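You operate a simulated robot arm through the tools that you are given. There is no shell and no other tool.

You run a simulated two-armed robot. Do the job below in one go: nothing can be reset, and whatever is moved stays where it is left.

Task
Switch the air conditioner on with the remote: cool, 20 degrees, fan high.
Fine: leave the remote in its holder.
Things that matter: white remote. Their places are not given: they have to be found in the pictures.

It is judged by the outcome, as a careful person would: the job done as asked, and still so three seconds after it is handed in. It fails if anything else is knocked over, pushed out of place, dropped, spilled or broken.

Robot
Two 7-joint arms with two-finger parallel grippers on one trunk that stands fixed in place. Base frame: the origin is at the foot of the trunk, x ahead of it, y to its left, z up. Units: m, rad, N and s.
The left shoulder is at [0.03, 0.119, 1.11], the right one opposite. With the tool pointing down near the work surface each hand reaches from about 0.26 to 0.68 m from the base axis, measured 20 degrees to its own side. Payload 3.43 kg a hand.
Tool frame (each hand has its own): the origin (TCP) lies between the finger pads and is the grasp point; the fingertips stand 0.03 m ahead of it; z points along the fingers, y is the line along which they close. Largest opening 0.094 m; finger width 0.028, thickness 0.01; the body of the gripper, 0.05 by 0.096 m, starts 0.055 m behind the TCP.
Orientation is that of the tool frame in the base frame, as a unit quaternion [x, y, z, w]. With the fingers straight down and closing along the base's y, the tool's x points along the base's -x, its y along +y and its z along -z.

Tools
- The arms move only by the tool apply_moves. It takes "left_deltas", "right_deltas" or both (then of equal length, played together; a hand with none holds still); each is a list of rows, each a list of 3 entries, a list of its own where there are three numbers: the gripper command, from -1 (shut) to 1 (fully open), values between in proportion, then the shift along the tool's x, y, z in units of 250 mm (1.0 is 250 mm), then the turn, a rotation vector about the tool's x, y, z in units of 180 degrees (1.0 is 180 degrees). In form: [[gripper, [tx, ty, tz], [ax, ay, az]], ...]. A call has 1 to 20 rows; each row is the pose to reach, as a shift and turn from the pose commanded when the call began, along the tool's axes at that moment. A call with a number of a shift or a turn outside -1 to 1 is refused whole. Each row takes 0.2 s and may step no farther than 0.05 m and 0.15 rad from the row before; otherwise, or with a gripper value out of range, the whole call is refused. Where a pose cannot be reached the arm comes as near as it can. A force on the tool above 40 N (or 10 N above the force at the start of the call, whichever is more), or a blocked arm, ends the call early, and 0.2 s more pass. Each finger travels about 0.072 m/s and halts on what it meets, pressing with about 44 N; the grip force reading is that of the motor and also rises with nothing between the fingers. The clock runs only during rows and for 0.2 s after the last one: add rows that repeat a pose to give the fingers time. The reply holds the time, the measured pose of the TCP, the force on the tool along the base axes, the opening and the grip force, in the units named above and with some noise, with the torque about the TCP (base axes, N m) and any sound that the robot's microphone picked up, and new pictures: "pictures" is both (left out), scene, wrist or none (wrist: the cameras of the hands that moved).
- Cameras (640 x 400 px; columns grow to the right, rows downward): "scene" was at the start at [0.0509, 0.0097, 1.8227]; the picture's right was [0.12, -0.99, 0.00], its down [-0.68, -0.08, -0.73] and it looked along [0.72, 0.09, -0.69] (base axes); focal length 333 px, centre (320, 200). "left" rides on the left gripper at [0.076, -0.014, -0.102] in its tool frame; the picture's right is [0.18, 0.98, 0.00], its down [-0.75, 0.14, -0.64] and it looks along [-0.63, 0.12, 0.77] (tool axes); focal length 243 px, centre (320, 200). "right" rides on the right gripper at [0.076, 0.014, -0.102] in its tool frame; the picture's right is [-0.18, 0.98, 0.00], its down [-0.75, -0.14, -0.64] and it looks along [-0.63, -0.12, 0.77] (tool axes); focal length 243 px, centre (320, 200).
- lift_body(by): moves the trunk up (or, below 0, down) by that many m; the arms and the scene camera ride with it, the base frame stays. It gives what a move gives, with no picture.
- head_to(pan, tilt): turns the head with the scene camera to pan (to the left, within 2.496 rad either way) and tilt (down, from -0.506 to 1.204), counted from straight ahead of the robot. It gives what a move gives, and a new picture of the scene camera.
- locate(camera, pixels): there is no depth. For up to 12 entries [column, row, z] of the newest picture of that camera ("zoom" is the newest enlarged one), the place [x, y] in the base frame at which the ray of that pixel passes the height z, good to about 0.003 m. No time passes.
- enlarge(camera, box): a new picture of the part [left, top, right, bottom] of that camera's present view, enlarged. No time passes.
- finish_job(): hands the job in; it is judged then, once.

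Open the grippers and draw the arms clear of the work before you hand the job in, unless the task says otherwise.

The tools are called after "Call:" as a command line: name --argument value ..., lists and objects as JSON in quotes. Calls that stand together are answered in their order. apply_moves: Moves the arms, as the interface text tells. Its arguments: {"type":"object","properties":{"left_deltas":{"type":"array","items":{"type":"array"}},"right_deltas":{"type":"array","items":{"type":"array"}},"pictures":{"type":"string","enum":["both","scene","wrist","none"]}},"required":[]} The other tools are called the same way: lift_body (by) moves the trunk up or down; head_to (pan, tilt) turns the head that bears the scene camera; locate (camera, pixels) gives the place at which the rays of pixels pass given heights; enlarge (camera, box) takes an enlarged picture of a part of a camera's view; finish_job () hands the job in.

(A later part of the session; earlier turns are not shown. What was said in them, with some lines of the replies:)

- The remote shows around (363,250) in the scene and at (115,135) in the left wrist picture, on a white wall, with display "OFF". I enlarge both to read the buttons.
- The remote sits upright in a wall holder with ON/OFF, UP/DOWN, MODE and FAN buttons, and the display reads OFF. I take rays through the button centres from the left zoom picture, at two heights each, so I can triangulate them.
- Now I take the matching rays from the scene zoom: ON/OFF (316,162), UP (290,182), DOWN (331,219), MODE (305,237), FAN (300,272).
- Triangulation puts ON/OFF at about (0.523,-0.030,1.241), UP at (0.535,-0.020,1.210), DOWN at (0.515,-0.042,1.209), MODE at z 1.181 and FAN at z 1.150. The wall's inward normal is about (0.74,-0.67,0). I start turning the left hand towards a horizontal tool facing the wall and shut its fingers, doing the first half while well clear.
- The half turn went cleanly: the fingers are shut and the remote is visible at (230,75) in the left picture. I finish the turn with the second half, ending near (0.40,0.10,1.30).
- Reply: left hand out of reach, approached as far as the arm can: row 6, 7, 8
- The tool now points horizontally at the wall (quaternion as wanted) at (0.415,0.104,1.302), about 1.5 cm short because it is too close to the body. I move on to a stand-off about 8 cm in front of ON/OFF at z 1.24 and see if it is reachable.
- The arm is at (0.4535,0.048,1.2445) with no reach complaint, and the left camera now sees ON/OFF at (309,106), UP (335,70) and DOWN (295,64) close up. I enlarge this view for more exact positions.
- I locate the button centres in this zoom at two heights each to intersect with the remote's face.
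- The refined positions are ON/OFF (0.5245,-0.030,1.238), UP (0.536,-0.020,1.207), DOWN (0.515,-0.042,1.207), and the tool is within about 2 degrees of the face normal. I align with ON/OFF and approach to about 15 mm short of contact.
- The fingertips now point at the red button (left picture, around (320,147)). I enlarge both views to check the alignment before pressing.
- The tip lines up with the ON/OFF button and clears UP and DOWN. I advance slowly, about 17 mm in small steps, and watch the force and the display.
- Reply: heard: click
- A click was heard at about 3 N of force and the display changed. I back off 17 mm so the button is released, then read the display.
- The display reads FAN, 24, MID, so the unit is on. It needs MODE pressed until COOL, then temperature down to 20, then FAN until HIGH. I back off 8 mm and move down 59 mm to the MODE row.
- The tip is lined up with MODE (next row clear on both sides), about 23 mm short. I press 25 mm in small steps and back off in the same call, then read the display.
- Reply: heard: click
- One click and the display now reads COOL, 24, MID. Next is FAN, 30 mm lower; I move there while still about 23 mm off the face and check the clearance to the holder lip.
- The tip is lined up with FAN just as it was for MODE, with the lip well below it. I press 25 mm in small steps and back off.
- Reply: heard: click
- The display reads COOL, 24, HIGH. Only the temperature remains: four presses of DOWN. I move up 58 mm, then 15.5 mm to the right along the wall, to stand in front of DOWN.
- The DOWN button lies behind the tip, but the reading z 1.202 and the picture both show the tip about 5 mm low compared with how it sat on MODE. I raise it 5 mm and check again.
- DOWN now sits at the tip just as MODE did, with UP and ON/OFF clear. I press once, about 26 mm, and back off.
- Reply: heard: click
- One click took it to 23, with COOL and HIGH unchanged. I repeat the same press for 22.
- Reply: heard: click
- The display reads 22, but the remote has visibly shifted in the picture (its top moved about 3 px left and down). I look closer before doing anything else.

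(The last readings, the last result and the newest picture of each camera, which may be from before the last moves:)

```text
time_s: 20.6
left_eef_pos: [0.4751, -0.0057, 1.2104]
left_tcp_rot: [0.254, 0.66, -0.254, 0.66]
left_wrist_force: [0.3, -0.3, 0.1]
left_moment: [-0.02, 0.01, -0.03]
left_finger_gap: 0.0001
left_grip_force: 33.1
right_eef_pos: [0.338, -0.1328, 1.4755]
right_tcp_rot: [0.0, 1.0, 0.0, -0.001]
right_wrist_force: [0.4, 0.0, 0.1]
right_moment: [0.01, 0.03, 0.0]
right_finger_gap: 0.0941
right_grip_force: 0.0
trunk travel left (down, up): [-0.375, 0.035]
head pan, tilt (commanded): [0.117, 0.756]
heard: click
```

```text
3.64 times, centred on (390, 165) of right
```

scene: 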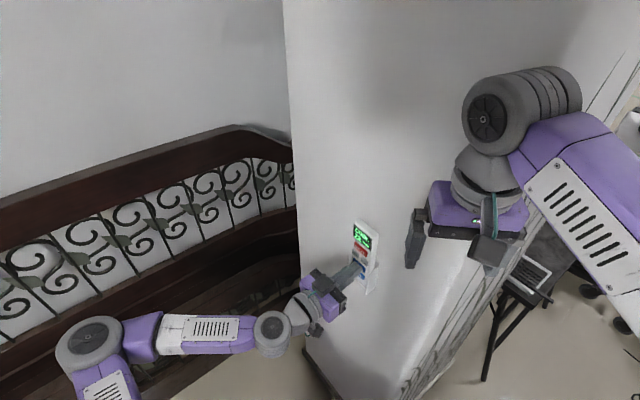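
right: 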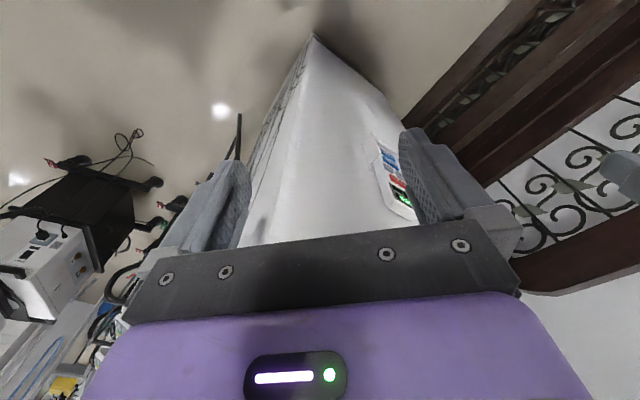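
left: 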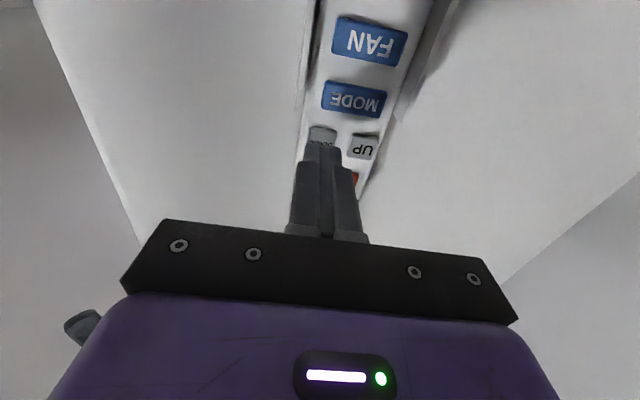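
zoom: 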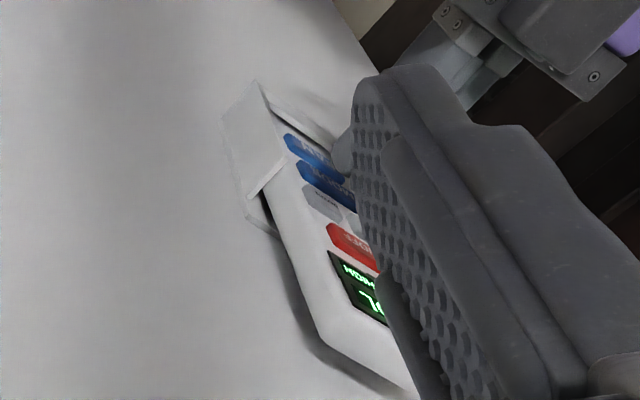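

The holder is unmoved, but the remote now leans forward a few millimetres at its top inside the holder. I let a moment pass without moving the hand to see whether it is still settling.

Call:
apply_moves --left_deltas '[[-1, [0, 0, 0], [0, 0, 0]], [-1, [0, 0, 0], [0, 0, 0]], [-1, [0, 0, 0], [0, 0, 0]]]' --pictures "scene"

Call:
enlarge --camera "scene" --box '[336, 212, 392, 300]'

Call:
enlarge --camera "left" --box '[250, 40, 410, 220]'

```text
time_s: 21.4
left_eef_pos: [0.4754, -0.007, 1.21]
left_tcp_rot: [0.253, 0.66, -0.253, 0.66]
left_wrist_force: [0.5, -0.5, -0.5]
left_moment: [0.01, 0.0, 0.0]
left_finger_gap: 0.0001
left_grip_force: 33.4
right_eef_pos: [0.3389, -0.1329, 1.4765]
right_tcp_rot: [0.0, 1.0, 0.0, 0.0]
right_wrist_force: [0.2, 0.8, -0.1]
right_moment: [0.03, 0.01, 0.0]
right_finger_gap: 0.0939
right_grip_force: 0.0
trunk travel left (down, up): [-0.375, 0.035]
head pan, tilt (commanded): [0.117, 0.756]
```

scene: 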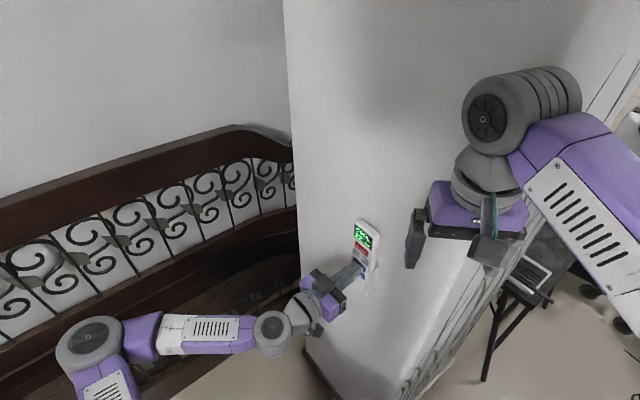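

```text
4.55 times, centred on (364, 256) of scene
```

zoom: 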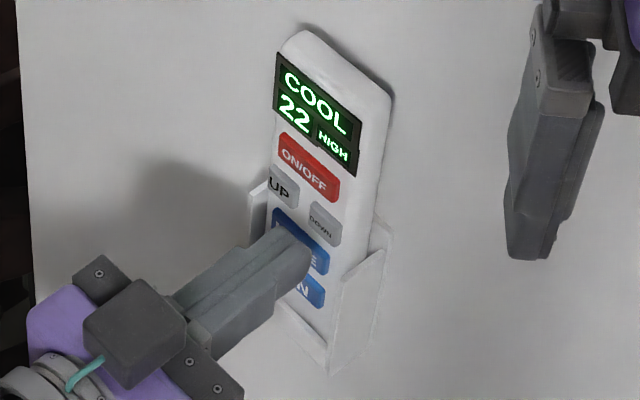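

```text
2.22 times, centred on (330, 130) of left
```

zoom: 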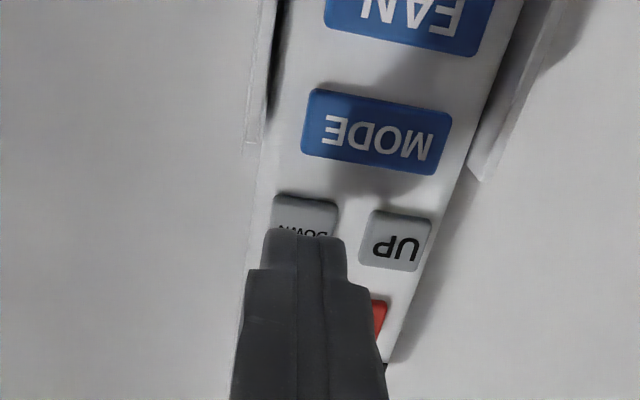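

The remote moved slightly back towards the wall (ON/OFF from (306,170) to (309,168) in the zoom), so it is rocking back slowly. I wait another two seconds.

Call:
apply_moves --left_deltas '[[-1, [0, 0, 0], [0, 0, 0]], [-1, [0, 0, 0], [0, 0, 0]], [-1, [0, 0, 0], [0, 0, 0]], [-1, [0, 0, 0], [0, 0, 0]], [-1, [0, 0, 0], [0, 0, 0]], [-1, [0, 0, 0], [0, 0, 0]], [-1, [0, 0, 0], [0, 0, 0]], [-1, [0, 0, 0], [0, 0, 0]], [-1, [0, 0, 0], [0, 0, 0]], [-1, [0, 0, 0], [0, 0, 0]]]' --pictures "scene"

Call:
enlarge --camera "scene" --box '[336, 212, 392, 300]'

Call:
enlarge --camera "left" --box '[250, 40, 410, 220]'

```text
time_s: 23.6
left_eef_pos: [0.4735, -0.0058, 1.2097]
left_tcp_rot: [0.254, 0.66, -0.254, 0.66]
left_wrist_force: [0.1, 0.3, -0.3]
left_moment: [0.03, 0.0, -0.01]
left_finger_gap: 0.0
left_grip_force: 33.2
right_eef_pos: [0.3375, -0.1324, 1.476]
right_tcp_rot: [0.0, 1.0, 0.0, 0.0]
right_wrist_force: [0.1, 0.3, 0.4]
right_moment: [-0.03, -0.04, 0.01]
right_finger_gap: 0.094
right_grip_force: 0.1
trunk travel left (down, up): [-0.375, 0.035]
head pan, tilt (commanded): [0.117, 0.756]
```

scene: 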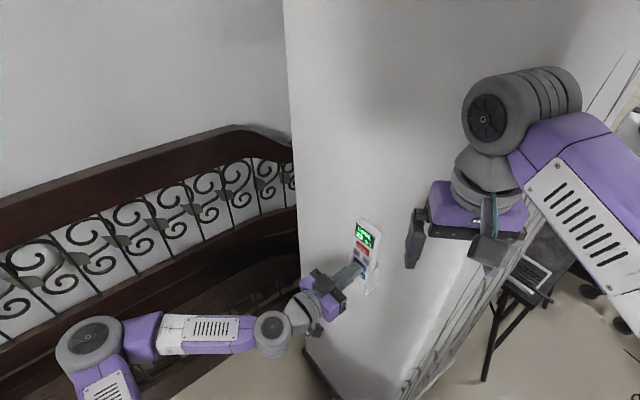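

```text
4.55 times, centred on (364, 256) of scene
```

zoom: 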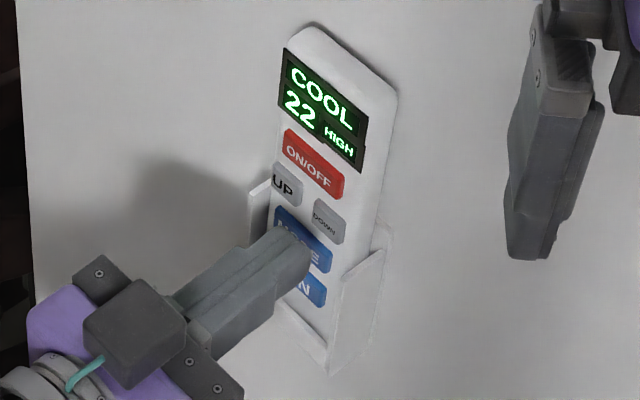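

```text
2.22 times, centred on (330, 130) of left
```

zoom: 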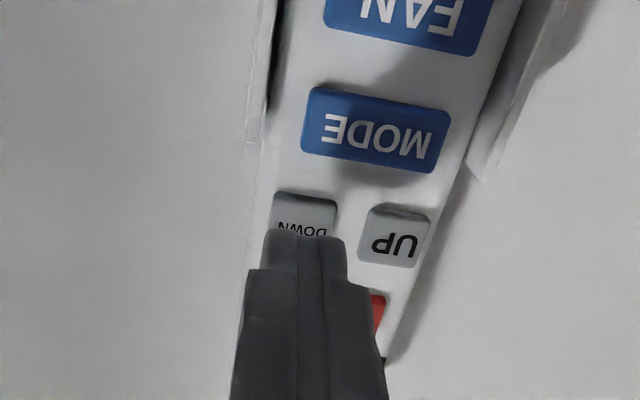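

The remote is settling back to its rest position (ON/OFF now at (313,165), originally (316,162)), still seated in the holder. I press DOWN again, with smaller steps in and a slower release so that it does not rebound.

Call:
apply_moves --left_deltas '[[-1, [0, 0, 0.04], [0, 0, 0]], [-1, [0, 0, 0.068], [0, 0, 0]], [-1, [0, 0, 0.08], [0, 0, 0]], [-1, [0, 0, 0.087], [0, 0, 0]], [-1, [0, 0, 0.092], [0, 0, 0]], [-1, [0, 0, 0.097], [0, 0, 0]], [-1, [0, 0, 0.102], [0, 0, 0]], [-1, [0, 0, 0.098], [0, 0, 0]], [-1, [0, 0, 0.094], [0, 0, 0]], [-1, [0, 0, 0.09], [0, 0, 0]], [-1, [0, 0, 0.085], [0, 0, 0]], [-1, [0, 0, 0.078], [0, 0, 0]], [-1, [0, 0, 0.06], [0, 0, 0]], [-1, [0, 0, 0.03], [0, 0, 0]], [-1, [0, 0, 0], [0, 0, 0]], [-1, [0, 0, 0], [0, 0, 0]]]' --pictures "scene"

Call:
enlarge --camera "scene" --box '[336, 212, 392, 300]'

Call:
enlarge --camera "left" --box '[250, 40, 410, 220]'

```text
time_s: 27.0
left_eef_pos: [0.4755, -0.0064, 1.2106]
left_tcp_rot: [0.254, 0.66, -0.254, 0.66]
left_wrist_force: [0.3, 0.3, 0.5]
left_moment: [0.05, -0.01, 0.0]
left_finger_gap: 0.0
left_grip_force: 32.2
right_eef_pos: [0.3382, -0.133, 1.4752]
right_tcp_rot: [-0.001, 1.0, 0.0, 0.0]
right_wrist_force: [0.3, -0.1, -0.3]
right_moment: [0.0, -0.05, -0.01]
right_finger_gap: 0.0941
right_grip_force: 0.0
trunk travel left (down, up): [-0.375, 0.035]
head pan, tilt (commanded): [0.117, 0.756]
heard: click
```

scene: 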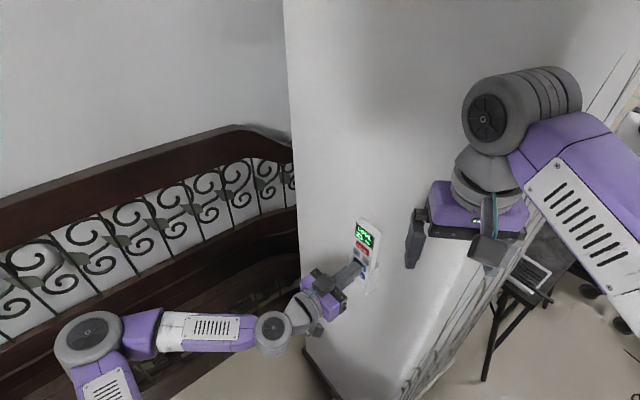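

```text
4.55 times, centred on (364, 256) of scene
```

zoom: 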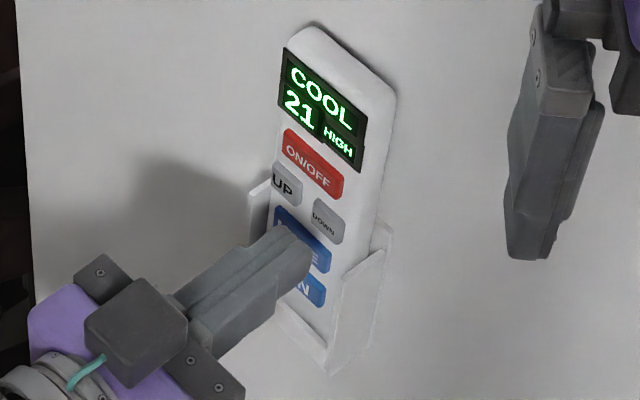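

```text
2.22 times, centred on (330, 130) of left
```

zoom: 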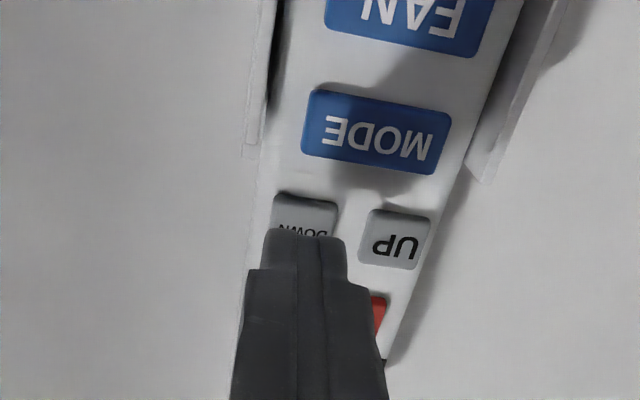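

The display is at 21, COOL, HIGH, and the slow release left the remote nearly at its rest position (ON/OFF (313,164)). I repeat the same slow press once more for 20.

Call:
apply_moves --left_deltas '[[-1, [0, 0, 0.04], [0, 0, 0]], [-1, [0, 0, 0.068], [0, 0, 0]], [-1, [0, 0, 0.08], [0, 0, 0]], [-1, [0, 0, 0.087], [0, 0, 0]], [-1, [0, 0, 0.092], [0, 0, 0]], [-1, [0, 0, 0.097], [0, 0, 0]], [-1, [0, 0, 0.102], [0, 0, 0]], [-1, [0, 0, 0.098], [0, 0, 0]], [-1, [0, 0, 0.094], [0, 0, 0]], [-1, [0, 0, 0.09], [0, 0, 0]], [-1, [0, 0, 0.085], [0, 0, 0]], [-1, [0, 0, 0.078], [0, 0, 0]], [-1, [0, 0, 0.06], [0, 0, 0]], [-1, [0, 0, 0.03], [0, 0, 0]], [-1, [0, 0, 0], [0, 0, 0]], [-1, [0, 0, 0], [0, 0, 0]]]' --pictures "scene"

Call:
enlarge --camera "scene" --box '[336, 212, 392, 300]'

```text
time_s: 30.4
left_eef_pos: [0.4746, -0.0048, 1.2097]
left_tcp_rot: [0.253, 0.66, -0.254, 0.66]
left_wrist_force: [-0.7, -0.2, -0.2]
left_moment: [-0.04, 0.0, 0.0]
left_finger_gap: 0.0
left_grip_force: 32.9
right_eef_pos: [0.3381, -0.1329, 1.4755]
right_tcp_rot: [0.0, 1.0, 0.0, 0.0]
right_wrist_force: [-0.5, -0.5, 0.1]
right_moment: [-0.03, 0.01, -0.02]
right_finger_gap: 0.0939
right_grip_force: 0.1
trunk travel left (down, up): [-0.375, 0.035]
head pan, tilt (commanded): [0.117, 0.756]
heard: click
```

scene: 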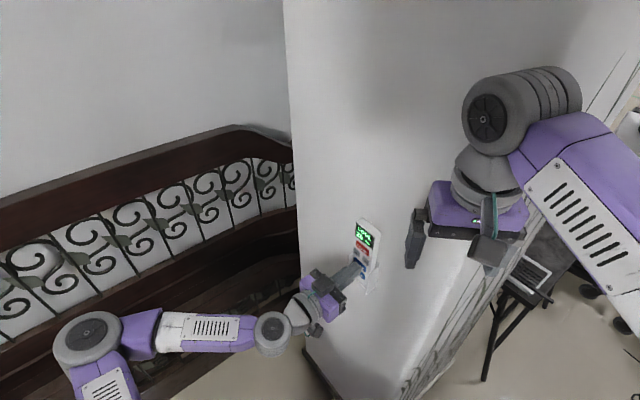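

```text
4.55 times, centred on (364, 256) of scene
```

zoom: 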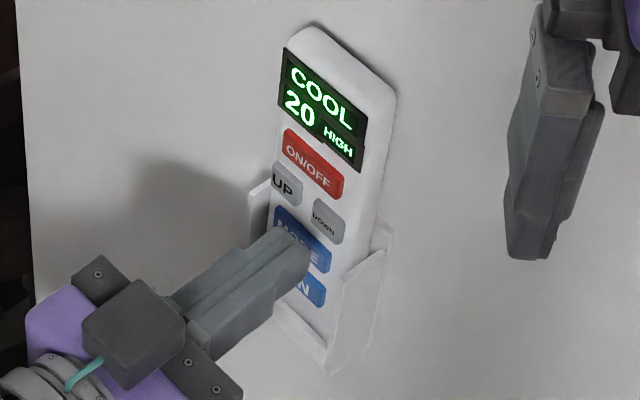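

The display reads COOL, 20, HIGH. I back the hand straight off 8 cm, then open the gripper once clear.

Call:
apply_moves --left_deltas '[[-1, [0, 0, -0.06], [0, 0, 0]], [-1, [0, 0, -0.14], [0, 0, 0]], [-1, [0, 0, -0.22], [0, 0, 0]], [-1, [0, 0, -0.3], [0, 0, 0]], [0, [0, 0, -0.32], [0, 0, 0]], [1, [0, 0, -0.32], [0, 0, 0]], [1, [0, 0, -0.32], [0, 0, 0]], [1, [0, 0, -0.32], [0, 0, 0]]]' --pictures "both"

Call:
enlarge --camera "scene" --box '[336, 212, 392, 300]'

```text
time_s: 32.2
left_eef_pos: [0.423, 0.047, 1.2093]
left_tcp_rot: [0.254, 0.66, -0.254, 0.66]
left_wrist_force: [0.3, -1.3, -0.2]
left_moment: [0.04, -0.02, -0.02]
left_finger_gap: 0.0937
left_grip_force: 0.0
left hand out of reach, approached as far as the arm can: row 4, 5, 6, 7, 8
right_eef_pos: [0.3377, -0.1322, 1.4745]
right_tcp_rot: [-0.001, 1.0, 0.0, 0.0]
right_wrist_force: [-0.1, -0.2, 0.1]
right_moment: [-0.03, 0.02, -0.02]
right_finger_gap: 0.094
right_grip_force: 0.1
trunk travel left (down, up): [-0.375, 0.035]
head pan, tilt (commanded): [0.117, 0.756]
```

scene: 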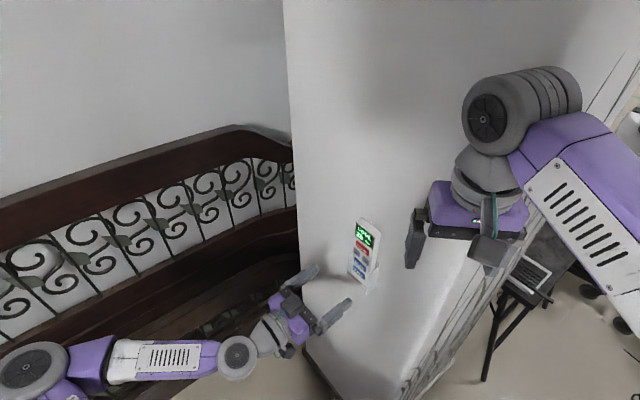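
left: 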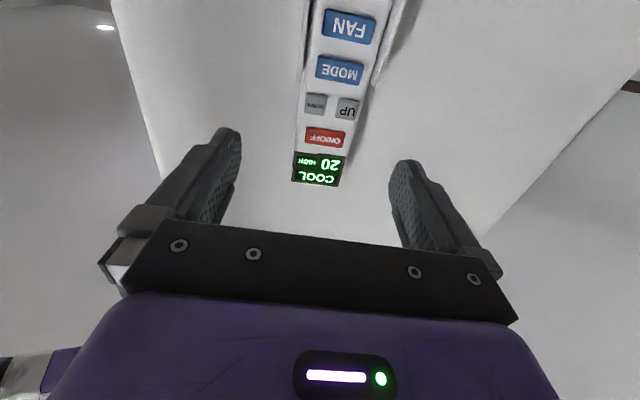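

```text
4.55 times, centred on (364, 256) of scene
```

zoom: 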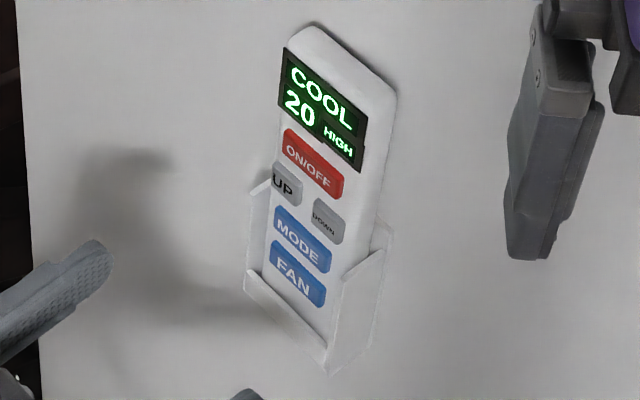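

The remote is in its holder, reading COOL / 20 / HIGH, and the hand is open about 10 cm off the wall. I draw it further aside, up and to the left along the wall, away from the remote.

Call:
apply_moves --left_deltas '[[1, [-0.08, 0.08, 0], [0, 0, 0]], [1, [-0.16, 0.16, 0], [0, 0, 0]], [1, [-0.24, 0.24, -0.02], [0, 0, 0]], [1, [-0.32, 0.32, -0.04], [0, 0, 0]], [1, [-0.32, 0.32, -0.04], [0, 0, 0]], [1, [-0.32, 0.32, -0.04], [0, 0, 0]], [1, [-0.32, 0.32, -0.04], [0, 0, 0]], [1, [-0.32, 0.32, -0.04], [0, 0, 0]], [1, [-0.32, 0.32, -0.04], [0, 0, 0]], [1, [-0.32, 0.32, -0.04], [0, 0, 0]]]' --pictures "both"

Call:
enlarge --camera "scene" --box '[336, 212, 392, 300]'

```text
time_s: 34.4
left_eef_pos: [0.471, 0.1137, 1.2872]
left_tcp_rot: [0.254, 0.66, -0.254, 0.66]
left_wrist_force: [-0.8, -0.2, 0.0]
left_moment: [0.0, -0.01, 0.0]
left_finger_gap: 0.0941
left_grip_force: 0.0
right_eef_pos: [0.3374, -0.1323, 1.4751]
right_tcp_rot: [0.0, 1.0, 0.001, 0.0]
right_wrist_force: [-0.1, -0.2, -0.3]
right_moment: [0.0, 0.0, -0.03]
right_finger_gap: 0.094
right_grip_force: 0.1
trunk travel left (down, up): [-0.375, 0.035]
head pan, tilt (commanded): [0.117, 0.756]
```

scene: 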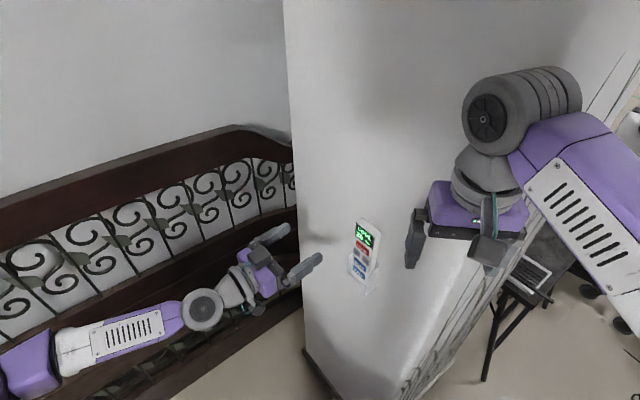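
left: 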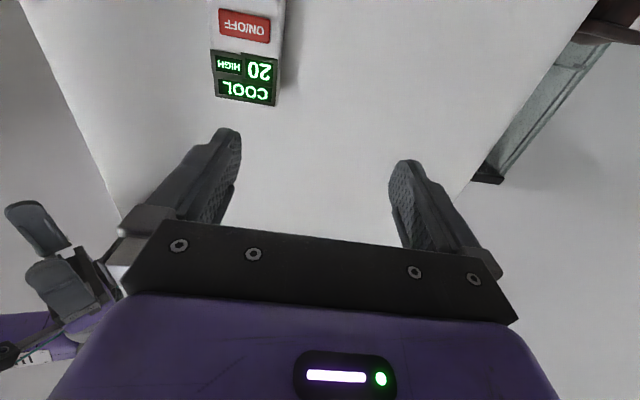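

```text
4.55 times, centred on (364, 256) of scene
```

zoom: 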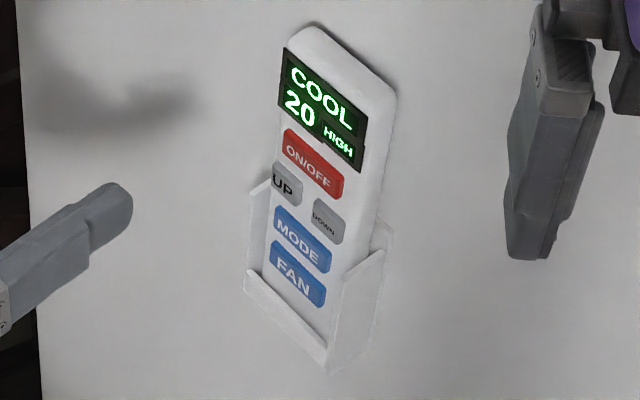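

The remote is still, standing in its holder with the display at COOL / 20 / HIGH, and both hands are open and clear of it. I hand the job in.

Call:
finish_job

```text
The job is handed in.
```

The air conditioner is on and set as asked. The remote's display reads COOL, 20, HIGH, and I handed the job in with it showing that.

The remote is still in its holder. On one press it rocked forward a few millimetres, then settled back. It now sits a few millimetres at most off where it started. The holder did not move, and I saw nothing else disturbed. Both grippers are open and clear of the remote.
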